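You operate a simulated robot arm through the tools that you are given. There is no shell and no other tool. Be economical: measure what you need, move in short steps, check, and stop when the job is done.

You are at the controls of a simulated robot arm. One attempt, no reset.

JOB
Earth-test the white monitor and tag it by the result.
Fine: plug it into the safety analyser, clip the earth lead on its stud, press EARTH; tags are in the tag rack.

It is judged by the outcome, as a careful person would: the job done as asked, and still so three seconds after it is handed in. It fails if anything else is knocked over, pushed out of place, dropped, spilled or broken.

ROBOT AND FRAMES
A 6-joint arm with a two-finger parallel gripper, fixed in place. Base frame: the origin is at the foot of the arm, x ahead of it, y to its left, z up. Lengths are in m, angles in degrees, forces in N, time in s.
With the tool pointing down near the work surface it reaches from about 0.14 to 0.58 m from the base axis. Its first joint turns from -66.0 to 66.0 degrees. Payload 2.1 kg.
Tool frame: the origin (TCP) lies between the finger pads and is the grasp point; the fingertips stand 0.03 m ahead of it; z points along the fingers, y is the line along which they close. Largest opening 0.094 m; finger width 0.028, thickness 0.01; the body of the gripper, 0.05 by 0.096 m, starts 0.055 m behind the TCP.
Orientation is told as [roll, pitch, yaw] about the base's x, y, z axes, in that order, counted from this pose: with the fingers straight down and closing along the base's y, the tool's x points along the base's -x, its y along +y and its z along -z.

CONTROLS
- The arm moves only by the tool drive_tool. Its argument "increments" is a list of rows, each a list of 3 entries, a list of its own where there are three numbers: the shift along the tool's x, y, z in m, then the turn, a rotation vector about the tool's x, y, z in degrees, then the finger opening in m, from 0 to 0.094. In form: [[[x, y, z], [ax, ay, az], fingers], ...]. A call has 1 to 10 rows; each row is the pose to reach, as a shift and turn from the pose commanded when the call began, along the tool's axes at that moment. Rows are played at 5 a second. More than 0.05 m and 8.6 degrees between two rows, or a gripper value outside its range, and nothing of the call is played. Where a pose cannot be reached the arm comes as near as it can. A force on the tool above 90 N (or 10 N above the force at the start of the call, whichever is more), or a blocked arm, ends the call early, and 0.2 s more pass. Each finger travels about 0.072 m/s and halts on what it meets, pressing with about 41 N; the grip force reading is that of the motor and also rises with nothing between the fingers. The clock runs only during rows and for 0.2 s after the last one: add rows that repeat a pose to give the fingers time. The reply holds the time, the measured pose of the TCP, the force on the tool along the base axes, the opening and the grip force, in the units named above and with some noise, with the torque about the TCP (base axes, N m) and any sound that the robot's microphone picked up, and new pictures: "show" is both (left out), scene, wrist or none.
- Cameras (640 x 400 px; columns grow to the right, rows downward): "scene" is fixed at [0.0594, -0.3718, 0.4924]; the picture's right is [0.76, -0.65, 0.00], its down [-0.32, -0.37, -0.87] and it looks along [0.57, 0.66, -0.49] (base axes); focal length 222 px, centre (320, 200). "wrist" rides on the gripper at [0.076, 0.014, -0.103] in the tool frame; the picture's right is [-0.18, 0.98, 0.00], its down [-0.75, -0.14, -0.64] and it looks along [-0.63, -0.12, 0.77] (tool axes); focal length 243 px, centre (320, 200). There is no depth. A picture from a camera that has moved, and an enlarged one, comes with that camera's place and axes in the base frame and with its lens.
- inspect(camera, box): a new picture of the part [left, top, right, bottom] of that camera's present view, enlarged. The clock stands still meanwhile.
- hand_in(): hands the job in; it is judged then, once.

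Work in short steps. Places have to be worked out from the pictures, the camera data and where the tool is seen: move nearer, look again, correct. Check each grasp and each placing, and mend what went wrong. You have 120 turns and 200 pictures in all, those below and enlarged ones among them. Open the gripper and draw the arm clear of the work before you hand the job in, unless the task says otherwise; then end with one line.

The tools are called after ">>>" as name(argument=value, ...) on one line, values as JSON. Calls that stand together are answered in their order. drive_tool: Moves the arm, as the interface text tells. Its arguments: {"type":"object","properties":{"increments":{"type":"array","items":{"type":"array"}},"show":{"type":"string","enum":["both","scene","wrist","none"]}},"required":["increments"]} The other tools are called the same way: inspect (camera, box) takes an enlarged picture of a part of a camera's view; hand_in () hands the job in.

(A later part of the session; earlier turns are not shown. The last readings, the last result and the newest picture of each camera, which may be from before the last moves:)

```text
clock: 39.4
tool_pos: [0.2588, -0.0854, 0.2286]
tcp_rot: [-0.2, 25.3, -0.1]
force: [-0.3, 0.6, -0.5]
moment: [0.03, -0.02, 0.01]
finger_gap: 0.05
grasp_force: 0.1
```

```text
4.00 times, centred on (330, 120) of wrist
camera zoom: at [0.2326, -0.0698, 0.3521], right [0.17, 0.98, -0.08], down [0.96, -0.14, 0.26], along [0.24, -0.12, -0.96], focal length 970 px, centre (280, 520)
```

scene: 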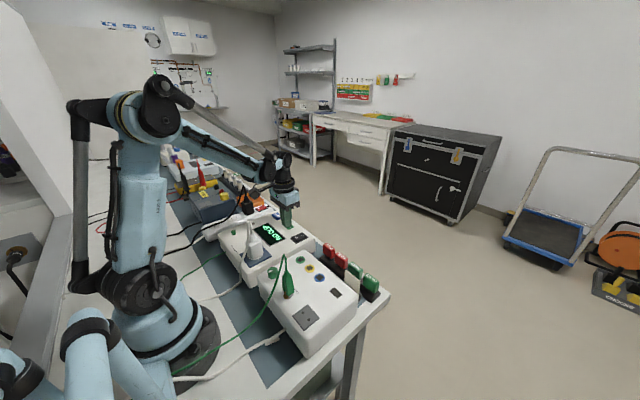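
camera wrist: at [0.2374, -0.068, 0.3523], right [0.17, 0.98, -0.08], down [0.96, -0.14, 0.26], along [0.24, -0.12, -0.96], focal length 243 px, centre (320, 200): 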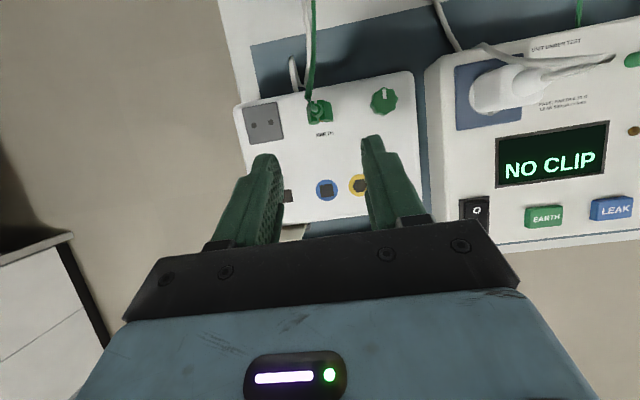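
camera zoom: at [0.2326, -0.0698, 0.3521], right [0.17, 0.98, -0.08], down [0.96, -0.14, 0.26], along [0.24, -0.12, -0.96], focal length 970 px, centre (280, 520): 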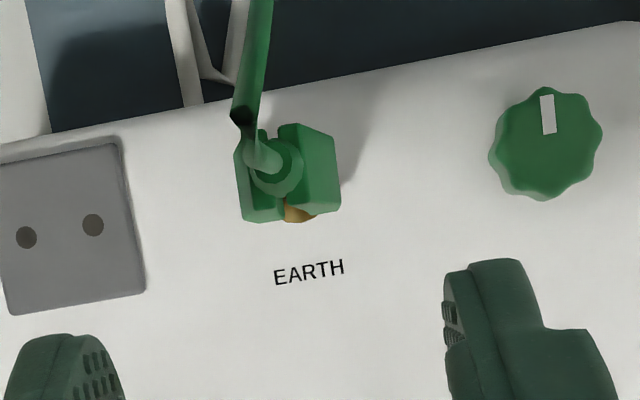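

Now the jaws straddle the stud centrally. Back to the EARTH button.

>>> drive_tool(increments=[[[-0.022, 0.0396, 0.0059], [0, -4.2, 0], 0.03], [[-0.0441, 0.0791, 0.0118], [0, -8.5, 0], 0.01], [[-0.0661, 0.1187, 0.0177], [0, -12.7, 0], 0.0], [[-0.0882, 0.1583, 0.0237], [0, -16.9, 0], 0.0], [[-0.1102, 0.1978, 0.0296], [0, -21.2, 0], 0.0], [[-0.1323, 0.2374, 0.0355], [0, -25.3, 0], 0.0], [[-0.1323, 0.2374, 0.0355], [0, -25.3, 0], 0.0]], show="none")

```text
clock: 41.0
tool_pos: [0.3629, 0.1534, 0.1363]
tcp_rot: [-0.2, 0.0, 0.0]
force: [0.6, -0.2, -0.4]
moment: [0.01, -0.01, 0.01]
finger_gap: 0.0
grasp_force: 33.4
```

At (0.363,0.153,0.136–0.14) above the button; press 45 mm down.

>>> drive_tool(increments=[[[0, -0.001, 0.025], [0, 0, 0], 0.0], [[0, -0.001, 0.037], [0, 0, 0], 0.0], [[0, -0.001, 0.041], [0, 0, 0], 0.0], [[0, -0.001, 0.044], [0, 0, 0], 0.0]], show="wrist")

```text
clock: 42.0
tool_pos: [0.3638, 0.1512, 0.0943]
tcp_rot: [-0.2, 0.2, 0.0]
force: [2.6, -1.9, 15.9]
moment: [-0.09, -0.12, 0.0]
finger_gap: 0.0
grasp_force: 33.0
heard: click
camera wrist: at [0.2869, 0.166, 0.1957], right [0.18, 0.98, 0.0], down [0.75, -0.14, 0.64], along [0.63, -0.12, -0.77], focal length 243 px, centre (320, 200)
```

wrist: 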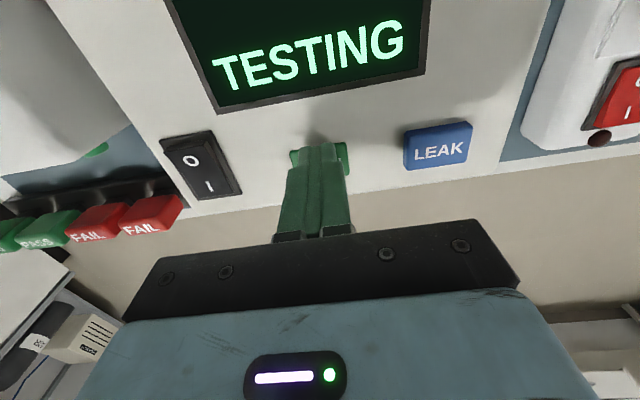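

TESTING now. I raise the tool and wait for the result.

>>> drive_tool(increments=[[[0, 0, -0.03], [0, 0, 0], 0.0], [[0, 0, -0.06], [0, 0, 0], 0.0], [[0, 0, -0.09], [0, 0, 0], 0.02], [[0, 0, -0.11], [0, 0, 0], 0.04], [[0, 0, -0.11], [0, 0, 0], 0.04], [[0, 0, -0.11], [0, 0, 0], 0.04], [[0, 0, -0.11], [0, 0, 0], 0.04], [[0, 0, -0.11], [0, 0, 0], 0.04]], show="wrist")

```text
clock: 43.8
tool_pos: [0.3624, 0.1496, 0.2038]
tcp_rot: [-0.1, 0.1, 0.0]
force: [0.0, 0.2, -0.6]
moment: [0.01, -0.01, 0.0]
finger_gap: 0.0399
grasp_force: 0.1
camera wrist: at [0.2866, 0.165, 0.3056], right [0.18, 0.98, 0.0], down [0.75, -0.14, 0.64], along [0.63, -0.12, -0.77], focal length 243 px, centre (320, 200)
```

wrist: 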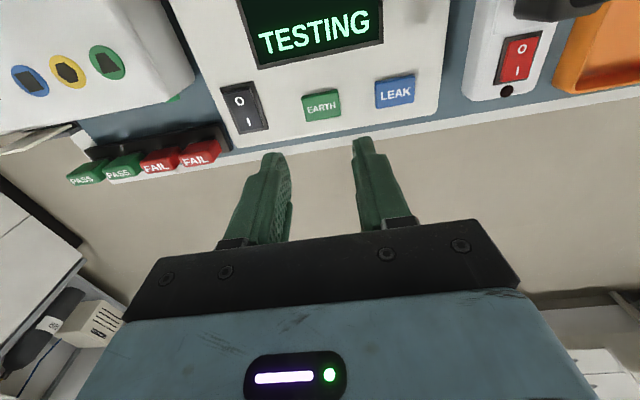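

Still TESTING. Meanwhile I move towards the tag rack for a look.

>>> drive_tool(increments=[[[0.012, -0.04, -0.005], [0, 0, 0], 0.04], [[0.024, -0.08, -0.01], [0, 0, 0], 0.04], [[0.036, -0.12, -0.015], [0, 0, 0], 0.04], [[0.048, -0.16, -0.02], [0, 0, 0], 0.04], [[0.06, -0.2, -0.02], [0, 0, 0], 0.04], [[0.07, -0.23, -0.02], [0, 0, 0], 0.04], [[0.07, -0.23, -0.02], [0, 0, 0], 0.04], [[0.07, -0.23, -0.02], [0, 0, 0], 0.04]])

>>> inspect(camera="scene", box=[240, 200, 320, 260])

>>> inspect(camera="wrist", box=[200, 50, 460, 200])

```text
clock: 45.6
tool_pos: [0.2939, -0.0801, 0.2232]
tcp_rot: [-0.1, 0.1, -0.1]
force: [-0.2, 0.4, 0.3]
moment: [0.02, 0.02, -0.01]
finger_gap: 0.0398
grasp_force: 0.1
camera wrist: at [0.2162, -0.0641, 0.3258], right [0.18, 0.98, 0.0], down [0.75, -0.14, 0.64], along [0.63, -0.12, -0.77], focal length 243 px, centre (320, 200)
```

scene: 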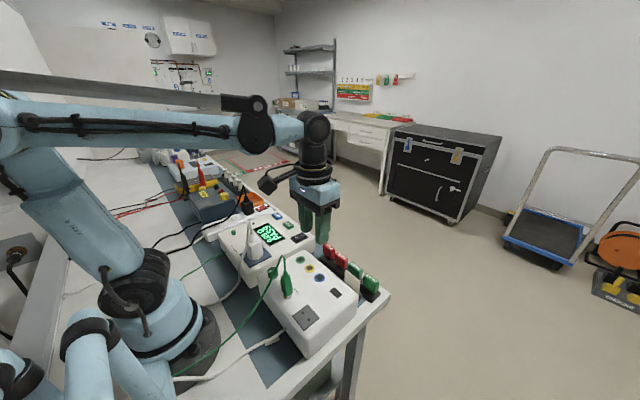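
wrist: 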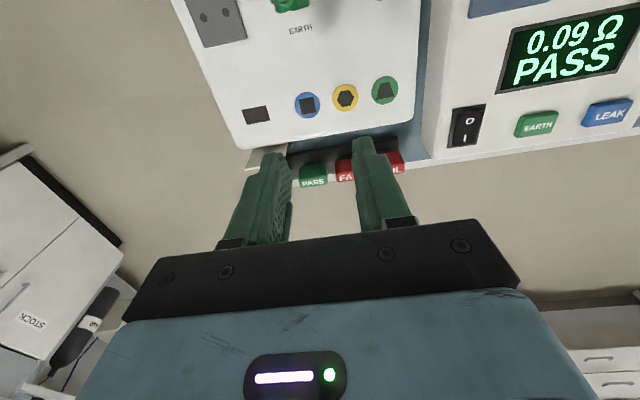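

```text
6.67 times, centred on (280, 230) of scene
camera zoom: at [0.0594, -0.3718, 0.4924], right [0.76, -0.65, 0.0], down [-0.32, -0.37, -0.87], along [0.57, 0.66, -0.49], focal length 1480 px, centre (587, 0)
```

zoom: 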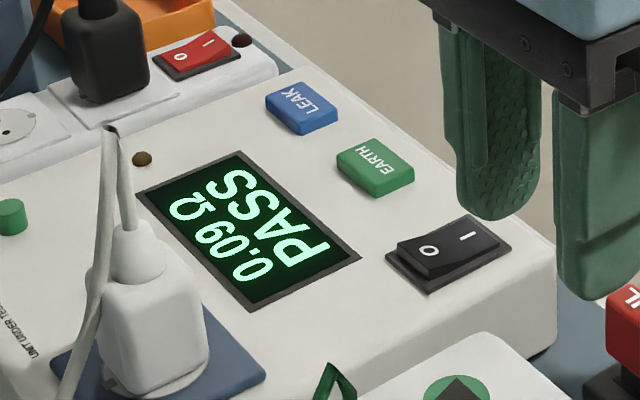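

```text
2.46 times, centred on (330, 125) of wrist
camera zoom: at [0.2162, -0.0641, 0.3258], right [0.18, 0.98, 0.0], down [0.75, -0.14, 0.64], along [0.63, -0.12, -0.77], focal length 597 px, centre (295, 385)
```

zoom: 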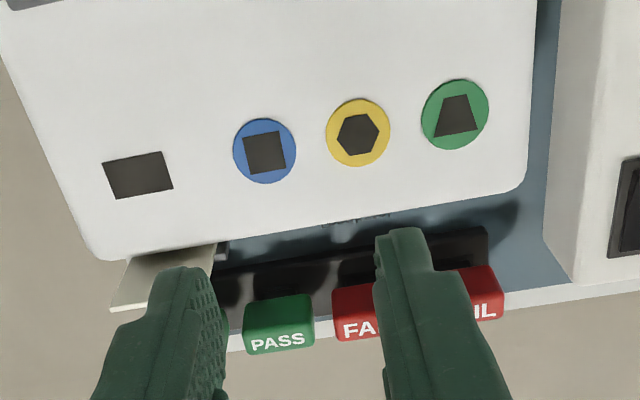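

Result: 0.09 Ω PASS (limit 0.30). I need a green PASS tag; first I look closely at the tag holder (white plate on the monitor's side) and rack from shifted positions.

>>> drive_tool(increments=[[[0.01, 0.04, 0.0], [0, 0, 0], 0.04], [[0.02, 0.07, 0.01], [0, 0, 0], 0.04], [[0.03, 0.08, 0.03], [0, 0, 0], 0.04], [[0.03, 0.08, 0.03], [0, 0, 0], 0.04]], show="none")

>>> inspect(camera="wrist", box=[30, 30, 290, 200])

>>> inspect(camera="scene", box=[315, 230, 395, 310])

```text
clock: 46.6
tool_pos: [0.2627, 0.0015, 0.1958]
tcp_rot: [-0.2, 0.2, 0.0]
force: [0.8, 0.3, 0.4]
moment: [0.05, 0.01, 0.0]
finger_gap: 0.04
grasp_force: 0.1
```

```text
2.35 times, centred on (160, 115) of wrist
camera zoom: at [0.1864, 0.0165, 0.2962], right [0.18, 0.98, 0.0], down [0.75, -0.14, 0.64], along [0.63, -0.12, -0.77], focal length 571 px, centre (696, 400)
```

zoom: 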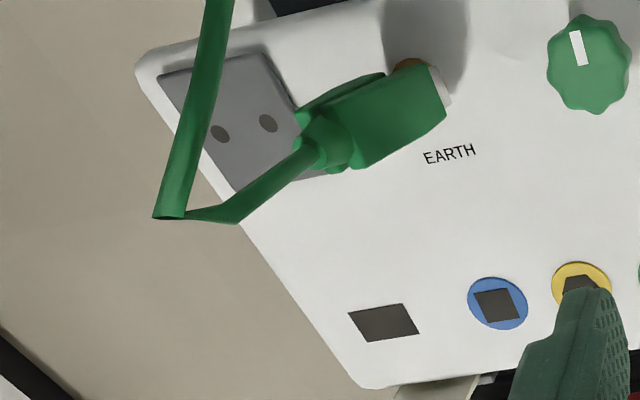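

```text
5.00 times, centred on (355, 270) of scene
camera zoom: at [0.0594, -0.3718, 0.4924], right [0.76, -0.65, 0.0], down [-0.32, -0.37, -0.87], along [0.57, 0.66, -0.49], focal length 1110 px, centre (145, -150)
```

zoom: 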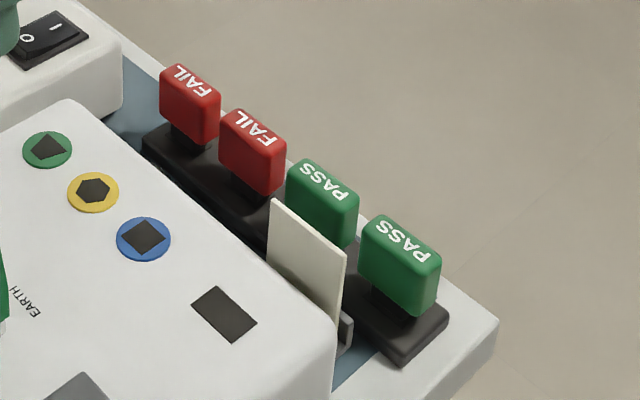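

I need a view down the holder gap from above at larger x. Moving there with the wrist tilted.

>>> drive_tool(increments=[[[-0.015, -0.02, -0.02], [0, 6, 0], 0.04], [[-0.035, -0.04, -0.045], [0, 12, 0], 0.04], [[-0.055, -0.07, -0.045], [0, 18, 0], 0.04], [[-0.077, -0.09, -0.045], [0, 25, 0], 0.04], [[-0.077, -0.09, -0.045], [0, 25, 0], 0.04]], show="wrist")

>>> inspect(camera="wrist", box=[200, 60, 440, 220])

```text
clock: 47.8
tool_pos: [0.3415, -0.0897, 0.2407]
tcp_rot: [-0.2, 25.2, 0.0]
force: [-0.8, -0.3, -0.3]
moment: [0.0, -0.01, -0.01]
finger_gap: 0.0403
grasp_force: 0.0
camera wrist: at [0.3151, -0.0743, 0.3639], right [0.17, 0.98, -0.08], down [0.96, -0.14, 0.26], along [0.24, -0.12, -0.96], focal length 243 px, centre (320, 200)
```

wrist: 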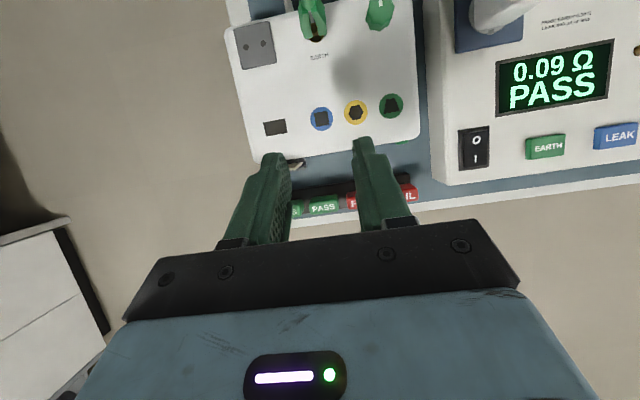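

```text
2.50 times, centred on (320, 140) of wrist
camera zoom: at [0.3151, -0.0743, 0.3639], right [0.17, 0.98, -0.08], down [0.96, -0.14, 0.26], along [0.24, -0.12, -0.96], focal length 606 px, centre (320, 350)
```

zoom: 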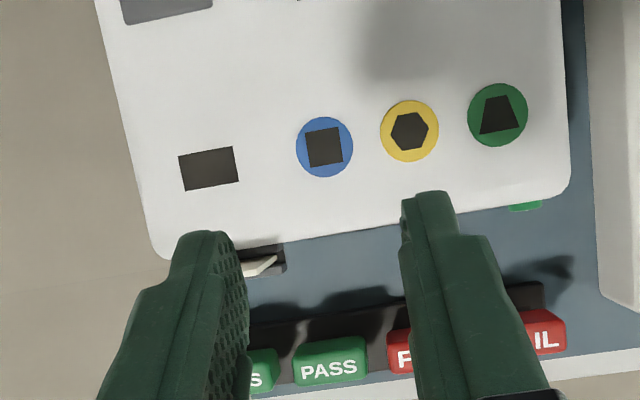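

The left finger hides the card; shift -y and open wide.

>>> drive_tool(increments=[[[0, -0.03, 0], [0, 0, 0], 0.07], [[0, -0.055, 0], [0, 0, 0], 0.092], [[0, -0.055, 0], [0, 0, 0], 0.092]], show="none")

>>> inspect(camera="wrist", box=[240, 100, 400, 220])

```text
clock: 48.6
tool_pos: [0.3412, -0.1437, 0.2397]
tcp_rot: [-0.2, 25.2, -0.1]
force: [0.6, -0.1, 0.2]
moment: [0.03, 0.0, 0.01]
finger_gap: 0.092
grasp_force: 0.0
```

```text
3.33 times, centred on (320, 160) of wrist
camera zoom: at [0.3149, -0.1287, 0.3639], right [0.17, 0.98, -0.08], down [0.95, -0.14, 0.26], along [0.25, -0.12, -0.96], focal length 809 px, centre (320, 333)
```

zoom: 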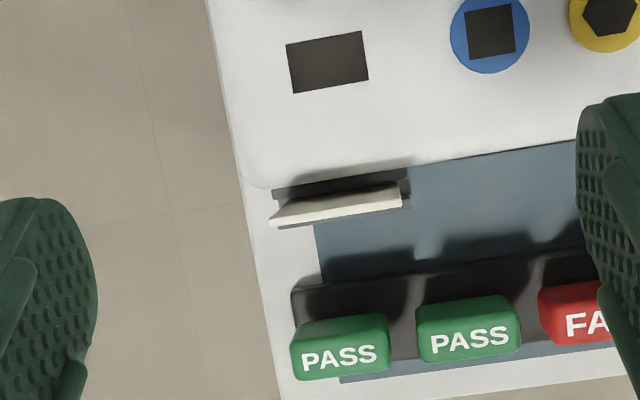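

Holder found: a white plate (x≈0.342, y -0.172…-0.127, top z≈0.106) standing in a grey pocket on the monitor's side; tags in the rack at x≈0.395, PASS ones at y≈-0.158 and -0.109. Tags are tightly spaced along y, so I'll grip along x: first bring the tool upright above the rack, then yaw.

>>> drive_tool(increments=[[[-0.0122, -0.003, -0.006], [0, -6.3, 0], 0.092], [[-0.0245, -0.007, -0.0115], [0, -12.6, 0], 0.08], [[-0.0367, -0.01, -0.017], [0, -18.9, 0], 0.06], [[-0.0489, -0.014, -0.023], [0, -25.2, 0], 0.05], [[-0.0489, -0.014, -0.023], [0, -25.2, 0], 0.05]], show="none")

>>> drive_tool(increments=[[[0, 0, 0], [0, 0, 8.5], 0.05], [[0, 0, 0], [0, 0, 17], 0.05], [[0, 0, 0], [0, 0, 25.5], 0.05], [[0, 0, 0], [0, 0, 34], 0.05], [[0, 0, 0], [0, 0, 42.5], 0.05], [[0, 0, 0], [0, 0, 51], 0.05], [[0, 0, 0], [0, 0, 59.5], 0.05], [[0, 0, 0], [0, 0, 68], 0.05], [[0, 0, 0], [0, 0, 76.5], 0.05], [[0, 0, 0], [0, 0, 85], 0.05]])

```text
clock: 49.8
tool_pos: [0.3953, -0.1586, 0.2399]
tcp_rot: [-0.2, -0.2, 0.0]
force: [-0.3, 0.1, -0.6]
moment: [0.0, 0.02, 0.0]
finger_gap: 0.0498
grasp_force: 0.0
```

```text
clock: 52.0
tool_pos: [0.3956, -0.1577, 0.2403]
tcp_rot: [0.2, -0.2, -85.2]
force: [0.5, 0.5, -0.1]
moment: [-0.01, -0.01, 0.02]
finger_gap: 0.0501
grasp_force: 0.1
camera wrist: at [0.4019, -0.0797, 0.3418], right [0.99, -0.1, 0.0], down [-0.08, -0.76, 0.64], along [-0.06, -0.64, -0.77], focal length 243 px, centre (320, 200)
```

scene: 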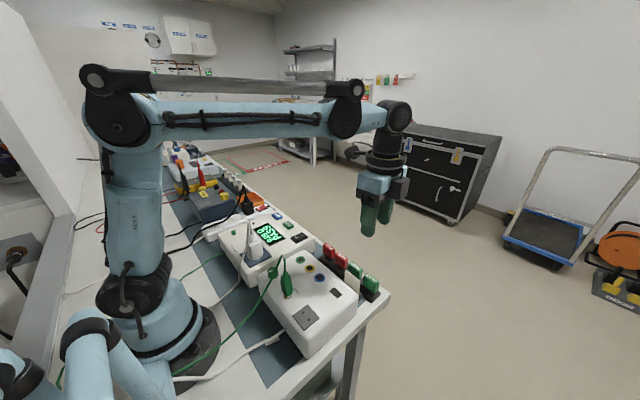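
wrist: 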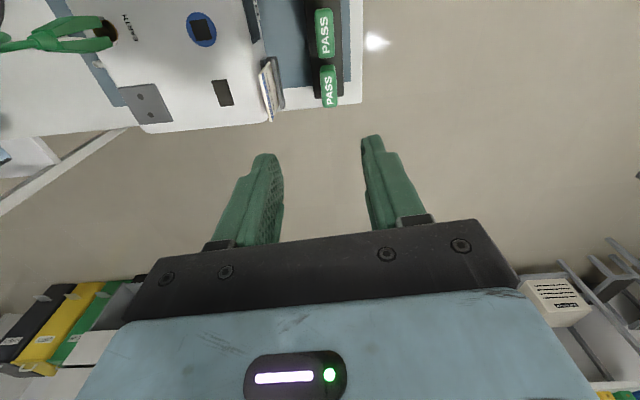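

Yaw works. Complete the yaw to -90 and zoom in on card and tags.

>>> drive_tool(increments=[[[0, 0, 0], [0, 0, 4.8], 0.05], [[0, 0, 0], [0, 0, 4.8], 0.05]], show="none")

>>> inspect(camera="wrist", box=[200, 0, 400, 150])

```text
clock: 52.6
tool_pos: [0.3951, -0.1572, 0.2398]
tcp_rot: [0.0, -0.1, -89.9]
force: [0.3, -0.1, -1.3]
moment: [0.01, -0.01, -0.02]
finger_gap: 0.0501
grasp_force: 0.0
```

```text
2.67 times, centred on (300, 75) of wrist
camera zoom: at [0.4082, -0.0805, 0.3417], right [0.98, -0.18, 0.0], down [-0.14, -0.75, 0.64], along [-0.12, -0.63, -0.77], focal length 647 px, centre (373, 533)
```

zoom: 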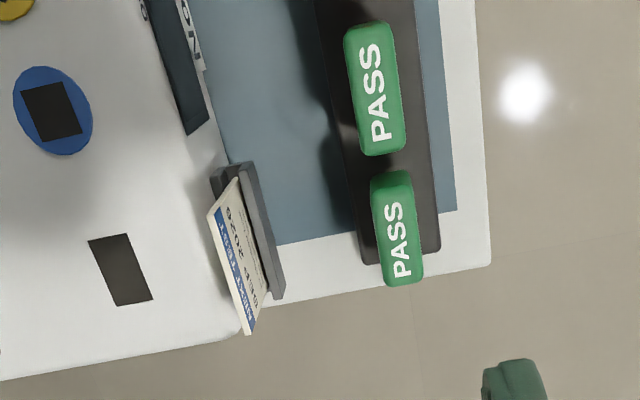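

The card carries text, and there's a labelled feature on the monitor's side. Zoom to read.

>>> inspect(camera="wrist", box=[255, 50, 305, 130])

>>> inspect(camera="wrist", box=[235, 0, 285, 60])

```text
5.00 times, centred on (280, 90) of wrist
camera zoom: at [0.4082, -0.0805, 0.3417], right [0.98, -0.18, 0.0], down [-0.14, -0.75, 0.64], along [-0.12, -0.63, -0.77], focal length 1213 px, centre (520, 750)
```

zoom: 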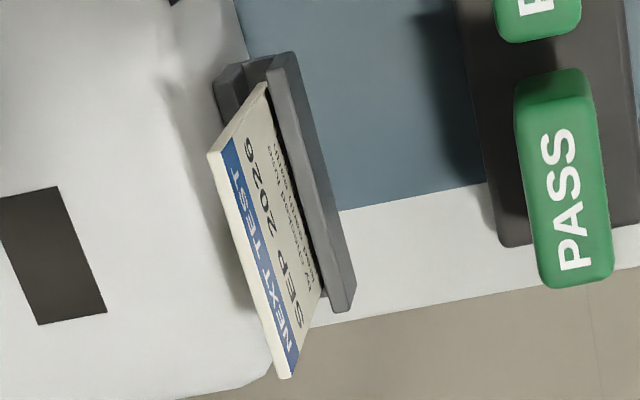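

```text
6.67 times, centred on (260, 30) of wrist
camera zoom: at [0.4082, -0.0805, 0.3417], right [0.98, -0.18, 0.0], down [-0.14, -0.75, 0.64], along [-0.12, -0.63, -0.77], focal length 1618 px, centre (720, 1333)
```

zoom: 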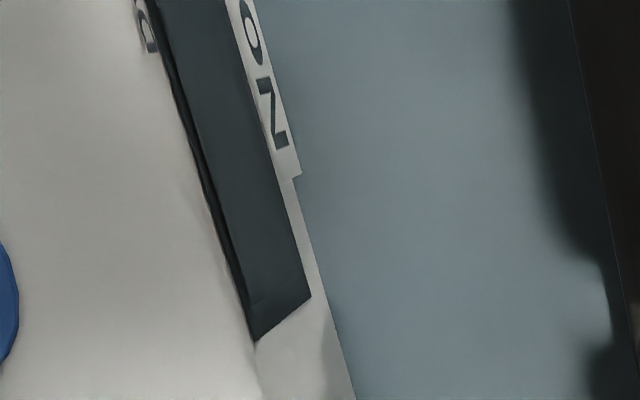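

The card reads "NEXT TEST SEP 2026 …" – a label card in a pocket, so not necessarily the tag place. I turn the wrist further to see the monitor's front face and read the card.

>>> drive_tool(increments=[[[0, 0.01, 0], [0, 0, 8.5], 0.05], [[0, 0.02, 0], [0, 0, 17], 0.05], [[0, 0.03, 0], [0, 0, 25.5], 0.05], [[0, 0.04, 0], [0, 0, 34], 0.05], [[0, 0.05, 0], [0, 0, 42], 0.05], [[0, 0.06, 0], [0, 0, 50], 0.05], [[0, 0.06, 0], [0, 0, 50], 0.05]], show="wrist")

```text
clock: 54.2
tool_pos: [0.4548, -0.1565, 0.2407]
tcp_rot: [0.1, 0.0, -139.9]
force: [-0.1, 0.5, 0.2]
moment: [-0.01, 0.0, 0.02]
finger_gap: 0.0502
grasp_force: 0.0
camera wrist: at [0.5214, -0.1183, 0.3419], right [0.49, -0.87, 0.0], down [-0.67, -0.38, 0.64], along [-0.56, -0.32, -0.77], focal length 243 px, centre (320, 200)
```

wrist: 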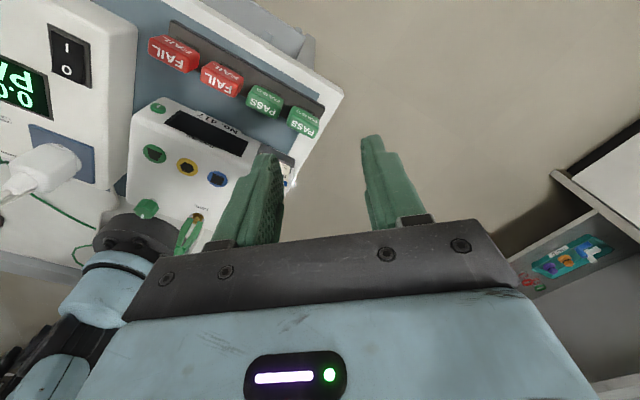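

Very useful angle. Shift so the finger clears the card, and zoom.

>>> drive_tool(increments=[[[0.016, -0.019, 0.0], [0, 0, 0], 0.07], [[0.032, -0.038, 0.0], [0, 0, 0], 0.08], [[0.032, -0.038, 0.0], [0, 0, 0], 0.08]], show="none")

>>> inspect(camera="wrist", box=[150, 60, 370, 220])

```text
clock: 55.0
tool_pos: [0.4552, -0.1063, 0.2416]
tcp_rot: [0.2, 0.0, -139.8]
force: [-0.4, 0.5, -0.4]
moment: [0.01, 0.02, -0.03]
finger_gap: 0.0799
grasp_force: 0.0
```

```text
2.50 times, centred on (260, 140) of wrist
camera zoom: at [0.521, -0.0684, 0.3419], right [0.49, -0.87, 0.0], down [-0.67, -0.38, 0.64], along [-0.56, -0.32, -0.77], focal length 606 px, centre (470, 350)
```

zoom: 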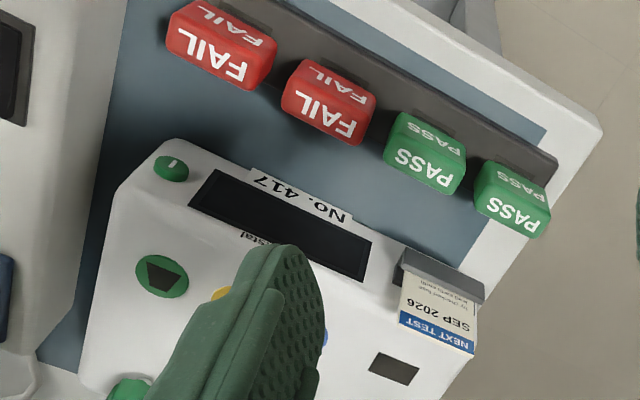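

>>> inspect(camera="wrist", box=[270, 150, 330, 210])

>>> inspect(camera="wrist", box=[270, 90, 350, 170])

```text
6.67 times, centred on (300, 180) of wrist
camera zoom: at [0.521, -0.0684, 0.3419], right [0.49, -0.87, 0.0], down [-0.67, -0.38, 0.64], along [-0.56, -0.32, -0.77], focal length 1618 px, centre (453, 333)
```

zoom: 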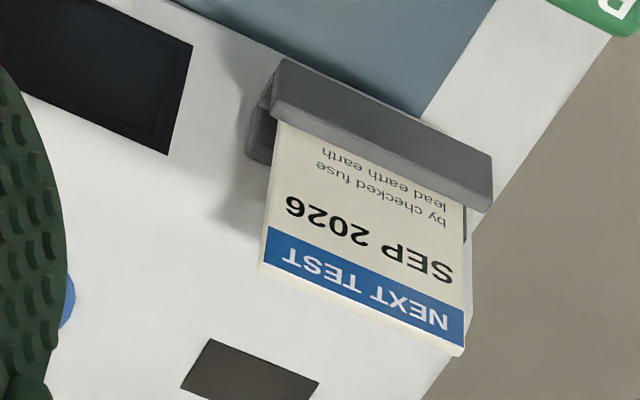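

```text
5.00 times, centred on (310, 130) of wrist
camera zoom: at [0.521, -0.0684, 0.3419], right [0.49, -0.87, 0.0], down [-0.67, -0.38, 0.64], along [-0.56, -0.32, -0.77], focal length 1213 px, centre (370, 550)
```

zoom: 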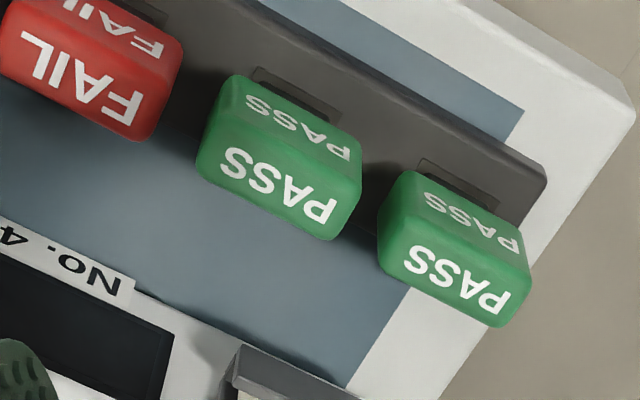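

The rack holds tags in rectangular recesses; the dark rectangle on the monitor's top, of similar size and orientation, looks like the matching tag slot. I'll lift a PASS tag and compare its stem. Move above the end PASS tag (≈0.404,-0.158, top z≈0.058) with yaw -90.

>>> drive_tool(increments=[[[-0.0104, 0.001, 0.008], [0, 0, -7.1], 0.07], [[-0.0207, 0.002, 0.02], [0, 0, -14.2], 0.06], [[-0.0311, 0.003, 0.035], [0, 0, -21.3], 0.05], [[-0.0414, 0.004, 0.05], [0, 0, -28.4], 0.05], [[-0.0518, 0.005, 0.067], [0, 0, -35.6], 0.05], [[-0.0621, 0.006, 0.085], [0, 0, -42.7], 0.05], [[-0.0725, 0.0068, 0.1], [0, 0, -49.8], 0.05], [[-0.0725, 0.0068, 0.1], [0, 0, -49.8], 0.05]])

>>> inspect(camera="scene", box=[320, 220, 400, 310])

>>> inspect(camera="wrist", box=[220, 60, 420, 220])

```text
clock: 56.8
tool_pos: [0.4037, -0.1595, 0.1406]
tcp_rot: [0.2, -0.2, -89.9]
force: [0.6, 0.1, -0.6]
moment: [-0.01, -0.02, 0.01]
finger_gap: 0.0498
grasp_force: 0.0
camera wrist: at [0.417, -0.083, 0.2415], right [0.98, -0.18, 0.0], down [-0.14, -0.75, 0.64], along [-0.12, -0.63, -0.77], focal length 243 px, centre (320, 200)
```

scene: 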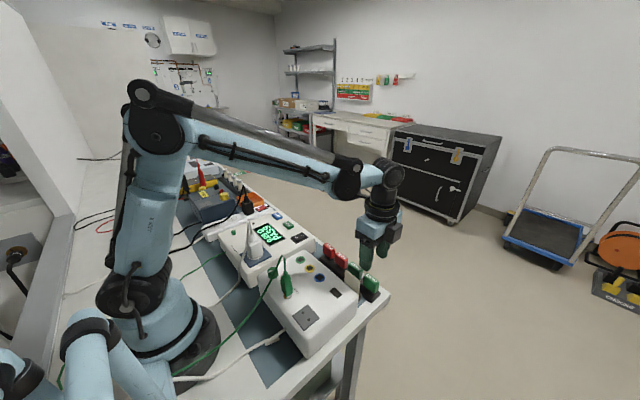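
wrist: 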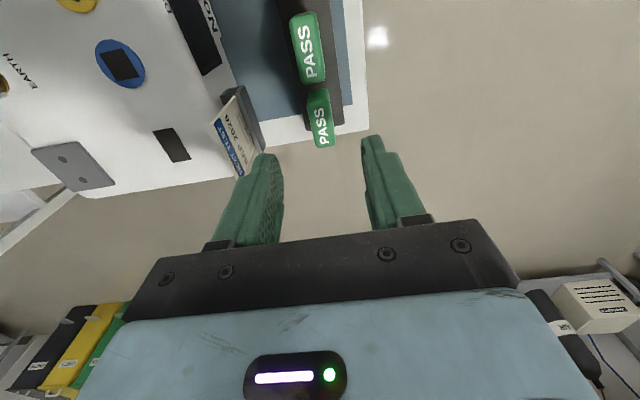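

```text
4.44 times, centred on (360, 265) of scene
camera zoom: at [0.0594, -0.3718, 0.4924], right [0.76, -0.65, 0.0], down [-0.32, -0.37, -0.87], along [0.57, 0.66, -0.49], focal length 986 px, centre (142, -89)
```

zoom: 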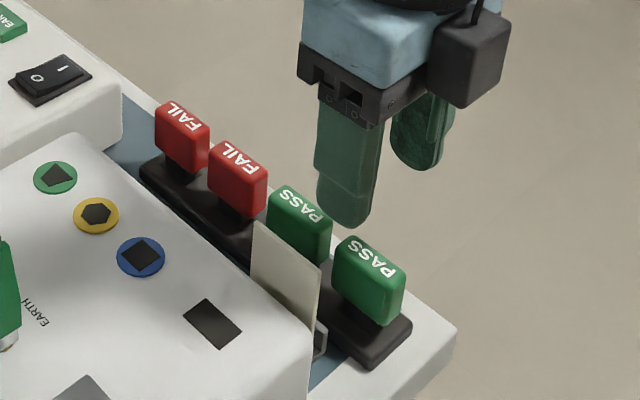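

```text
2.50 times, centred on (320, 140) of wrist
camera zoom: at [0.417, -0.083, 0.2415], right [0.98, -0.18, 0.0], down [-0.14, -0.75, 0.64], along [-0.12, -0.63, -0.77], focal length 606 px, centre (320, 350)
```

zoom: 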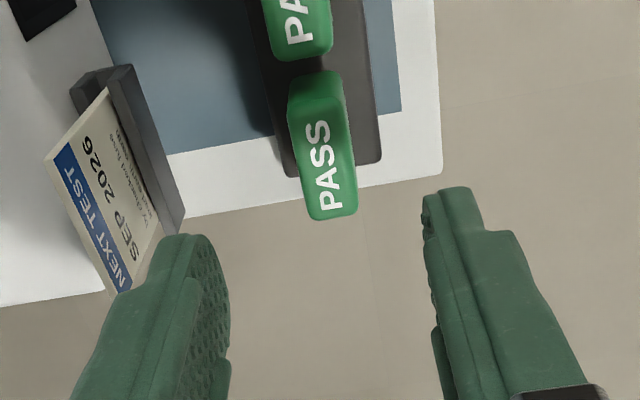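

Tag 1 centred at ≈(0.405,-0.159), top ≈0.06. Descend to z≈0.072 with opening 0.04, then grip.

>>> drive_tool(increments=[[[0, 0.001, 0.02], [0, 0, 0], 0.04], [[0, 0.001, 0.045], [0, 0, 0], 0.04], [[0, 0.001, 0.068], [0, 0, 0], 0.04], [[0, 0.001, 0.068], [0, 0, 0], 0.04]], show="none")

>>> inspect(camera="scene", box=[320, 220, 400, 310])

>>> inspect(camera="wrist", box=[220, 60, 420, 220])

```text
clock: 57.8
tool_pos: [0.4051, -0.1596, 0.0733]
tcp_rot: [0.2, -0.3, -89.9]
force: [0.0, 0.6, -1.1]
moment: [0.0, -0.02, 0.0]
finger_gap: 0.0399
grasp_force: 0.0
```

```text
4.44 times, centred on (360, 265) of scene
camera zoom: at [0.0594, -0.3718, 0.4924], right [0.76, -0.65, 0.0], down [-0.32, -0.37, -0.87], along [0.57, 0.66, -0.49], focal length 986 px, centre (142, -89)
```

zoom: 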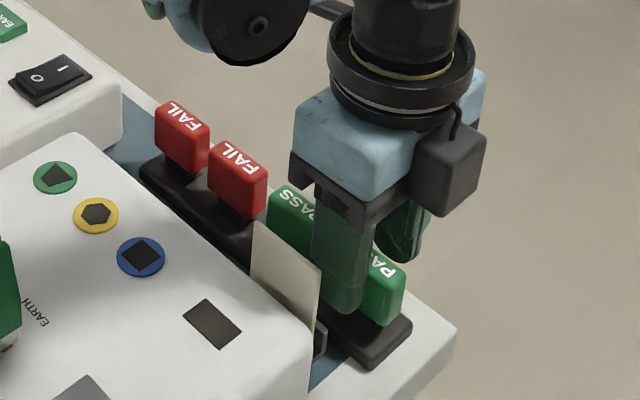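

```text
2.50 times, centred on (320, 140) of wrist
camera zoom: at [0.4182, -0.0831, 0.1735], right [0.98, -0.18, 0.0], down [-0.14, -0.75, 0.64], along [-0.12, -0.63, -0.77], focal length 606 px, centre (320, 350)
```

zoom: 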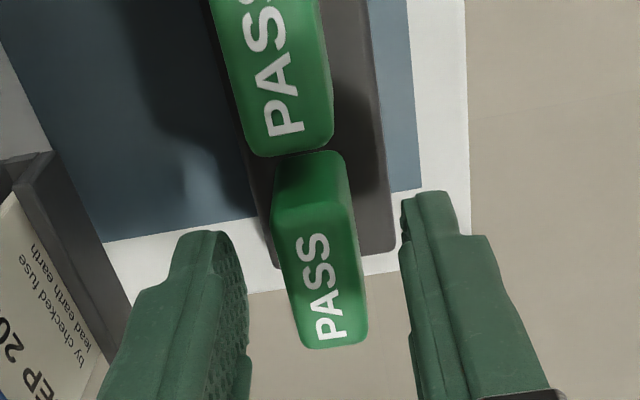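

Aligned on the tag. Close the fingers.

>>> drive_tool(increments=[[[0, 0, 0.002], [0, 0, 0], 0.025], [[0, 0, 0.002], [0, 0, 0], 0.005], [[0, 0, 0.002], [0, 0, 0], 0.0], [[0, 0, 0.002], [0, 0, 0], 0.0]], show="none")

```text
clock: 58.8
tool_pos: [0.4052, -0.1611, 0.0703]
tcp_rot: [0.1, -0.2, -90.0]
force: [2.9, -0.6, 6.5]
moment: [-0.05, -0.07, -0.01]
finger_gap: 0.0164
grasp_force: 41.0
```

Gripped at 16.4 mm. Lift straight up.

>>> drive_tool(increments=[[[0, 0, -0.008], [0, 0, 0], 0.0], [[0, 0, -0.02], [0, 0, 0], 0.0], [[0, 0, -0.05], [0, 0, 0], 0.0], [[0, 0, -0.09], [0, 0, 0], 0.0], [[0, 0, -0.09], [0, 0, 0], 0.0]], show="none")

>>> inspect(camera="scene", box=[320, 210, 400, 310])

>>> inspect(camera="wrist", box=[220, 60, 420, 220])

```text
clock: 60.0
tool_pos: [0.4037, -0.16, 0.1608]
tcp_rot: [0.1, -0.3, -90.0]
force: [-0.1, -1.1, -0.3]
moment: [0.02, 0.03, 0.0]
finger_gap: 0.0164
grasp_force: 41.5
```

```text
4.00 times, centred on (360, 260) of scene
camera zoom: at [0.0594, -0.3718, 0.4924], right [0.76, -0.65, 0.0], down [-0.32, -0.37, -0.87], along [0.57, 0.66, -0.49], focal length 888 px, centre (160, -40)
```

zoom: 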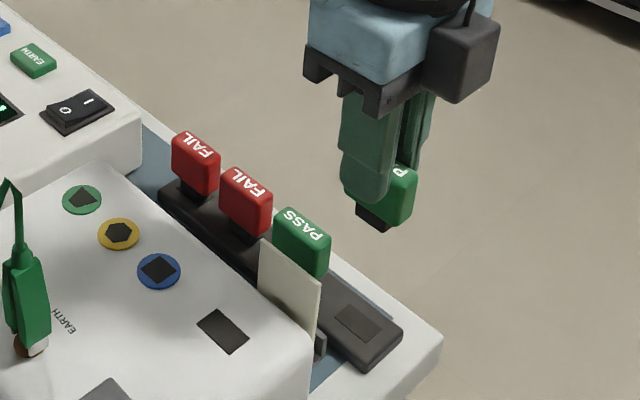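

```text
2.50 times, centred on (320, 140) of wrist
camera zoom: at [0.4176, -0.0831, 0.2624], right [0.98, -0.18, 0.0], down [-0.14, -0.75, 0.64], along [-0.12, -0.63, -0.77], focal length 606 px, centre (320, 350)
```

zoom: 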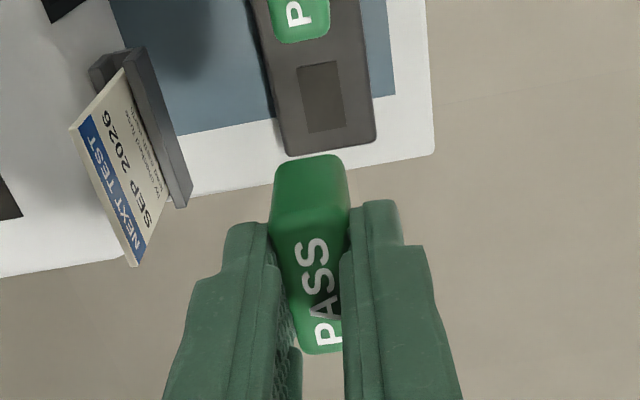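

Confirmed: the tag has a dark rectangular stem, and the rack slot looks just like the rectangle on the monitor's top (≈0.295,-0.146). I carry it above that slot.

>>> drive_tool(increments=[[[0, 0, -0.04], [0, 0, 0], 0.0], [[0.004, -0.03, -0.04], [0, 0, 0], 0.0], [[0.008, -0.065, -0.04], [0, 0, 0], 0.0], [[0.0145, -0.1085, -0.04], [0, 0, 0], 0.0], [[0.0145, -0.1085, -0.04], [0, 0, 0], 0.0]])

>>> inspect(camera="wrist", box=[220, 20, 420, 180])

>>> inspect(camera="scene", box=[300, 230, 380, 310])

```text
clock: 61.2
tool_pos: [0.294, -0.1478, 0.2009]
tcp_rot: [0.1, -0.3, -90.0]
force: [-0.3, 0.9, -0.9]
moment: [-0.01, 0.01, 0.0]
finger_gap: 0.0164
grasp_force: 40.8
camera wrist: at [0.3076, -0.07, 0.3014], right [0.98, -0.18, 0.0], down [-0.14, -0.75, 0.64], along [-0.12, -0.63, -0.77], focal length 243 px, centre (320, 200)
```

scene: 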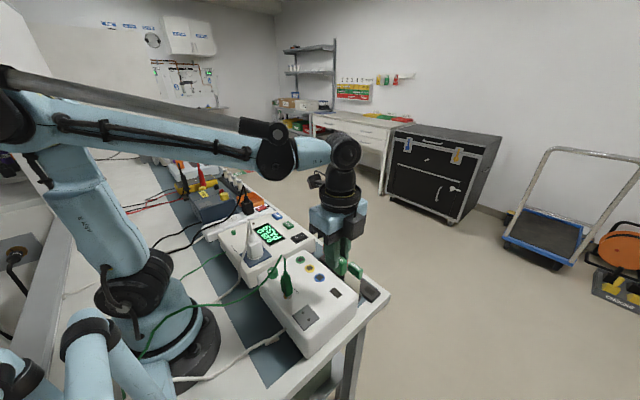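
wrist: 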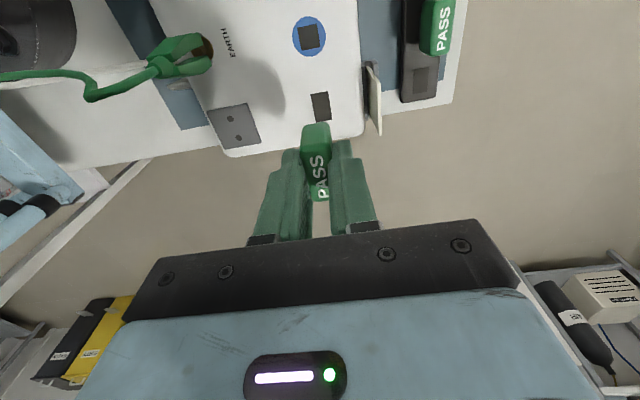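

```text
2.50 times, centred on (320, 100) of wrist
camera zoom: at [0.3076, -0.07, 0.3014], right [0.98, -0.18, 0.0], down [-0.14, -0.75, 0.64], along [-0.12, -0.63, -0.77], focal length 606 px, centre (320, 450)
```

zoom: 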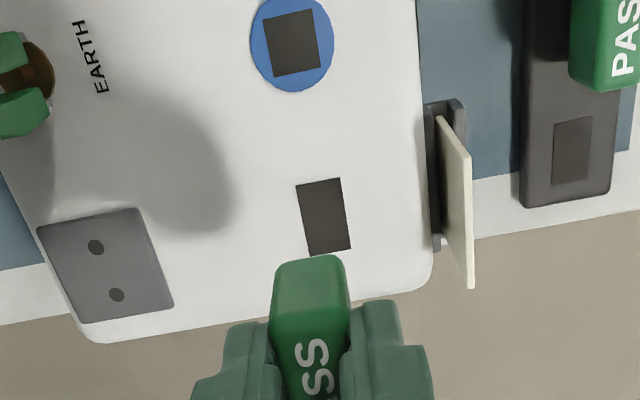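

```text
5.00 times, centred on (340, 270) of scene
camera zoom: at [0.0594, -0.3718, 0.4924], right [0.76, -0.65, 0.0], down [-0.32, -0.37, -0.87], along [0.57, 0.66, -0.49], focal length 1110 px, centre (220, -150)
```

zoom: 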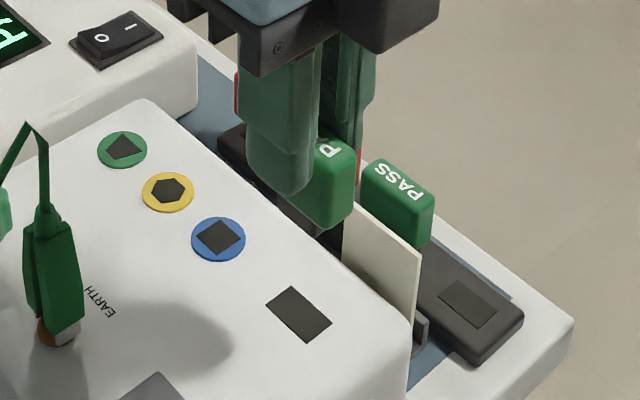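

Slot seen at (0.295,-0.145); compared with how the rack slot appeared right after pickup, a shift of ≈(+1.2,+1.2) mm is needed. Apply and lower to just above, then re-check.

>>> drive_tool(increments=[[[0.0012, 0.0012, 0.015], [0, 0, 0], 0.0], [[0.0012, 0.0012, 0.03], [0, 0, 0], 0.0], [[0.0012, 0.0012, 0.044], [0, 0, 0], 0.0], [[0.0012, 0.0012, 0.044], [0, 0, 0], 0.0]], show="none")

>>> inspect(camera="wrist", box=[220, 20, 420, 180])

>>> inspect(camera="scene", box=[310, 260, 360, 310])

```text
clock: 62.2
tool_pos: [0.2976, -0.1437, 0.1563]
tcp_rot: [0.0, -0.2, -90.0]
force: [-0.8, -0.3, -0.3]
moment: [0.0, 0.02, 0.02]
finger_gap: 0.0163
grasp_force: 41.6
```

```text
2.50 times, centred on (320, 100) of wrist
camera zoom: at [0.3103, -0.0677, 0.2575], right [0.98, -0.18, 0.0], down [-0.14, -0.75, 0.64], along [-0.12, -0.63, -0.77], focal length 606 px, centre (320, 450)
```

zoom: 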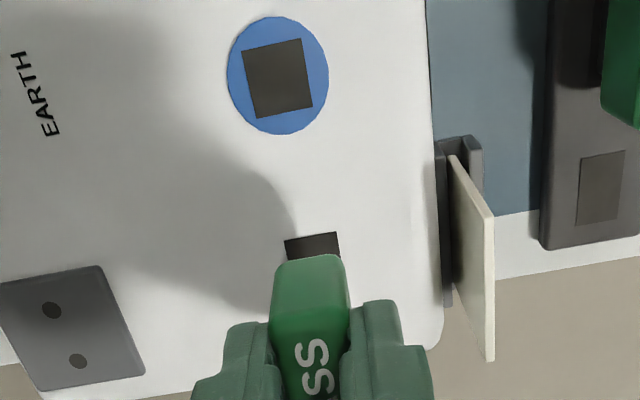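

```text
8.00 times, centred on (335, 285) of scene
camera zoom: at [0.0594, -0.3718, 0.4924], right [0.76, -0.65, 0.0], down [-0.32, -0.37, -0.87], along [0.57, 0.66, -0.49], focal length 1776 px, centre (200, -480)
```

zoom: 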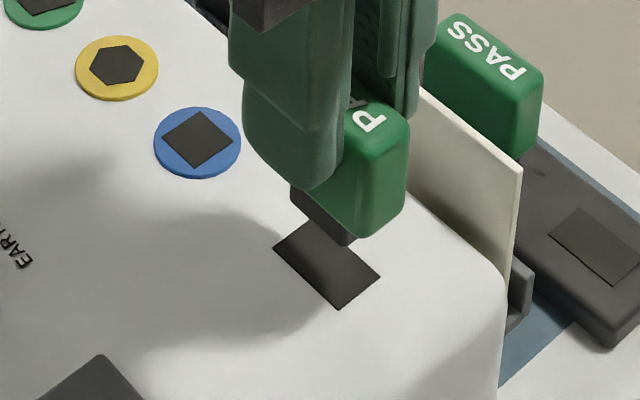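

The slot is a few mm larger than the stem; scene and wrist suggest a small correction of ≈(-1.5,-1) mm. Apply and lower 8 mm.

>>> drive_tool(increments=[[[-0.001, -0.0015, 0.0], [0, 0, 0], 0.0], [[-0.001, -0.0015, 0.005], [0, 0, 0], 0.0], [[-0.001, -0.0015, 0.008], [0, 0, 0], 0.0]], show="none")

>>> inspect(camera="scene", box=[310, 260, 360, 310])

>>> inspect(camera="wrist", box=[270, 80, 370, 160])

```text
clock: 63.0
tool_pos: [0.2963, -0.1457, 0.1485]
tcp_rot: [0.1, -0.2, -90.1]
force: [0.0, 0.1, -0.4]
moment: [-0.03, -0.01, 0.0]
finger_gap: 0.0164
grasp_force: 41.0
```

```text
8.00 times, centred on (335, 285) of scene
camera zoom: at [0.0594, -0.3718, 0.4924], right [0.76, -0.65, 0.0], down [-0.32, -0.37, -0.87], along [0.57, 0.66, -0.49], focal length 1776 px, centre (200, -480)
```

zoom: 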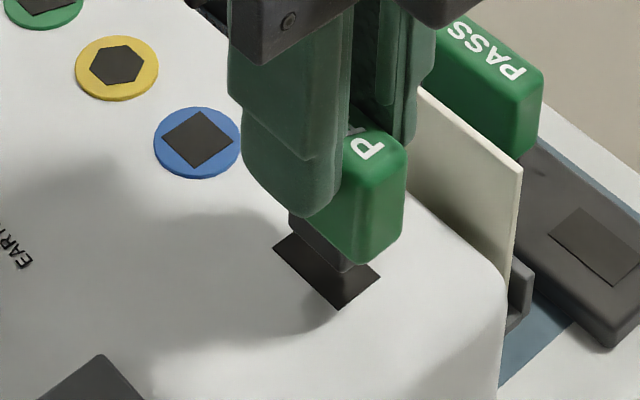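

```text
5.00 times, centred on (320, 120) of wrist
camera zoom: at [0.3093, -0.0686, 0.2493], right [0.98, -0.18, 0.0], down [-0.14, -0.75, 0.64], along [-0.12, -0.63, -0.77], focal length 1213 px, centre (320, 600)
```

zoom: 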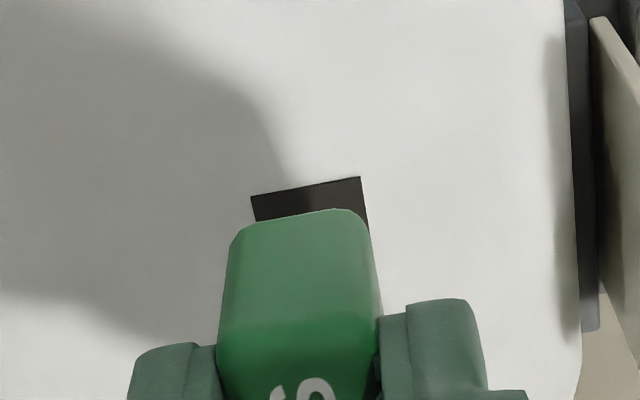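

Stem lies over the slot well. Lower slowly to insert.

>>> drive_tool(increments=[[[0, -0.0008, 0.004], [0, 0, 0], 0.0], [[0, -0.0008, 0.007], [0, 0, 0], 0.0], [[0, -0.0008, 0.009], [0, 0, 0], 0.0]], show="none")

>>> inspect(camera="scene", box=[310, 260, 360, 310])

```text
clock: 63.8
tool_pos: [0.295, -0.1465, 0.139]
tcp_rot: [0.2, -0.3, -90.0]
force: [0.1, -0.2, 1.3]
moment: [0.02, -0.02, 0.01]
finger_gap: 0.0164
grasp_force: 40.8
```

```text
8.00 times, centred on (335, 285) of scene
camera zoom: at [0.0594, -0.3718, 0.4924], right [0.76, -0.65, 0.0], down [-0.32, -0.37, -0.87], along [0.57, 0.66, -0.49], focal length 1776 px, centre (200, -480)
```

zoom: 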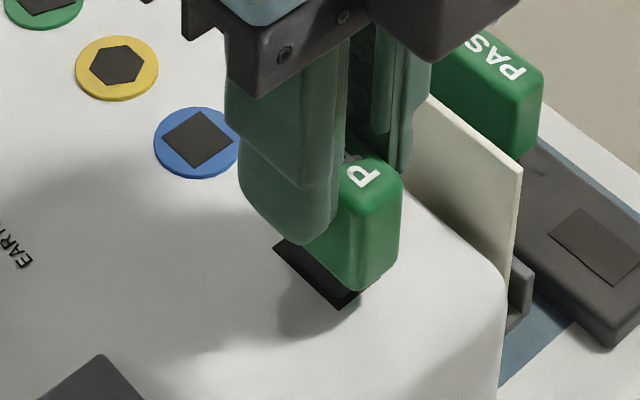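

Continue down until contact.

>>> drive_tool(increments=[[[0, 0, 0.002], [0, 0, 0], 0.0], [[0, 0, 0.004], [0, 0, 0], 0.0], [[0, 0, 0.006], [0, 0, 0], 0.0]], show="none")

>>> inspect(camera="scene", box=[310, 260, 360, 310])

```text
clock: 64.6
tool_pos: [0.2955, -0.1449, 0.1333]
tcp_rot: [0.1, -0.2, -90.0]
force: [5.9, 4.3, 37.7]
moment: [0.09, -0.17, -0.01]
finger_gap: 0.0162
grasp_force: 40.9
```

```text
8.00 times, centred on (335, 285) of scene
camera zoom: at [0.0593, -0.3718, 0.4925], right [0.76, -0.65, 0.0], down [-0.32, -0.37, -0.87], along [0.57, 0.66, -0.49], focal length 1776 px, centre (200, -480)
```

zoom: 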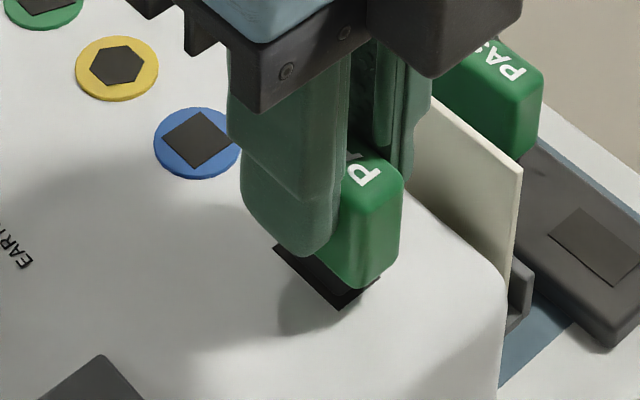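

37 N contact and the tag slid slightly in the grip; I must see whether the stem is in the slot or on its rim. Zoom closer.

>>> inspect(camera="scene", box=[335, 280, 365, 305])

>>> inspect(camera="wrist", box=[280, 90, 360, 160])

```text
16.00 times, centred on (350, 292) of scene
camera zoom: at [0.0593, -0.3718, 0.4925], right [0.76, -0.65, 0.0], down [-0.32, -0.37, -0.87], along [0.57, 0.66, -0.49], focal length 3551 px, centre (-160, -1280)
```

zoom: 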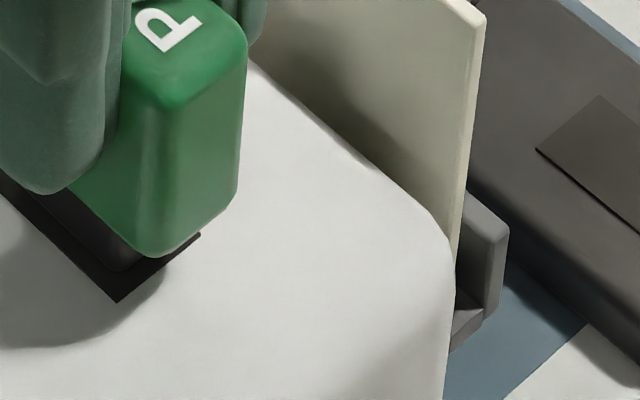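

```text
5.71 times, centred on (320, 125) of wrist
camera zoom: at [0.3089, -0.0686, 0.2348], right [0.98, -0.18, 0.0], down [-0.14, -0.75, 0.64], along [-0.12, -0.63, -0.77], focal length 1386 px, centre (320, 629)
```

zoom: 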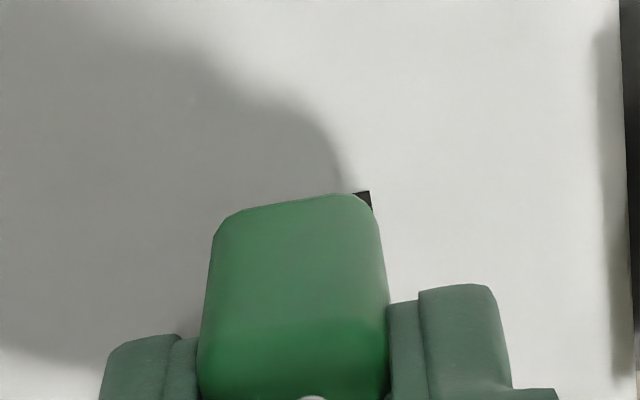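

Geometry check: in the rack the stem bottom sat right at the pad surface (TCP−0.059), and here contact came at TCP≈0.137 = monitor top + 0.059, with the stem inside the dark rectangle. So it's seated; ease the force and release.

>>> drive_tool(increments=[[[0, 0, -0.0012], [0, 0, 0], 0.0], [[0, 0, -0.0012], [0, 0, 0], 0.0], [[0, 0, -0.0012], [0, 0, 0], 0.02], [[0, 0, -0.0012], [0, 0, 0], 0.035], [[0, 0, -0.0012], [0, 0, 0], 0.035]], show="none")

>>> inspect(camera="scene", box=[310, 260, 360, 310])

>>> inspect(camera="wrist", box=[250, 80, 390, 200])

```text
clock: 65.8
tool_pos: [0.2947, -0.1462, 0.1355]
tcp_rot: [0.2, -0.3, -89.9]
force: [-0.5, -0.6, 0.2]
moment: [-0.02, -0.01, -0.02]
finger_gap: 0.035
grasp_force: 0.2
```

```text
8.00 times, centred on (335, 285) of scene
camera zoom: at [0.0594, -0.3718, 0.4924], right [0.76, -0.65, 0.0], down [-0.32, -0.37, -0.87], along [0.57, 0.66, -0.49], focal length 1776 px, centre (200, -480)
```

zoom: 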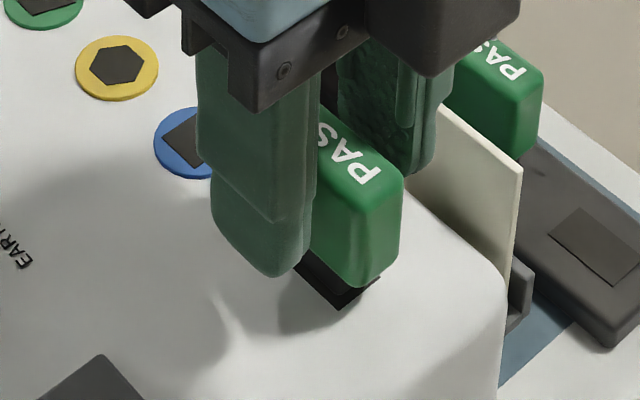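

```text
3.33 times, centred on (320, 140) of wrist
camera zoom: at [0.3083, -0.0687, 0.2352], right [0.98, -0.18, 0.0], down [-0.14, -0.75, 0.64], along [-0.12, -0.63, -0.77], focal length 809 px, centre (320, 400)
```

zoom: 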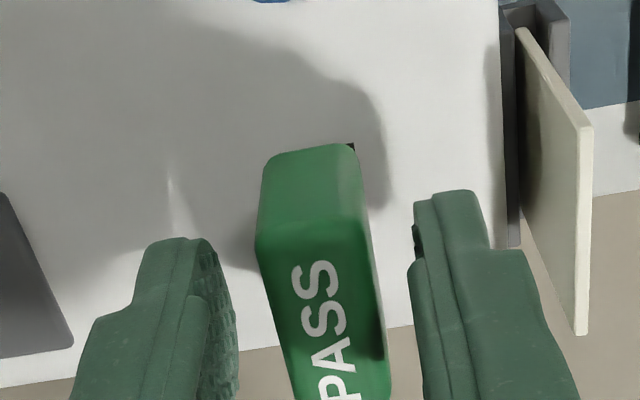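

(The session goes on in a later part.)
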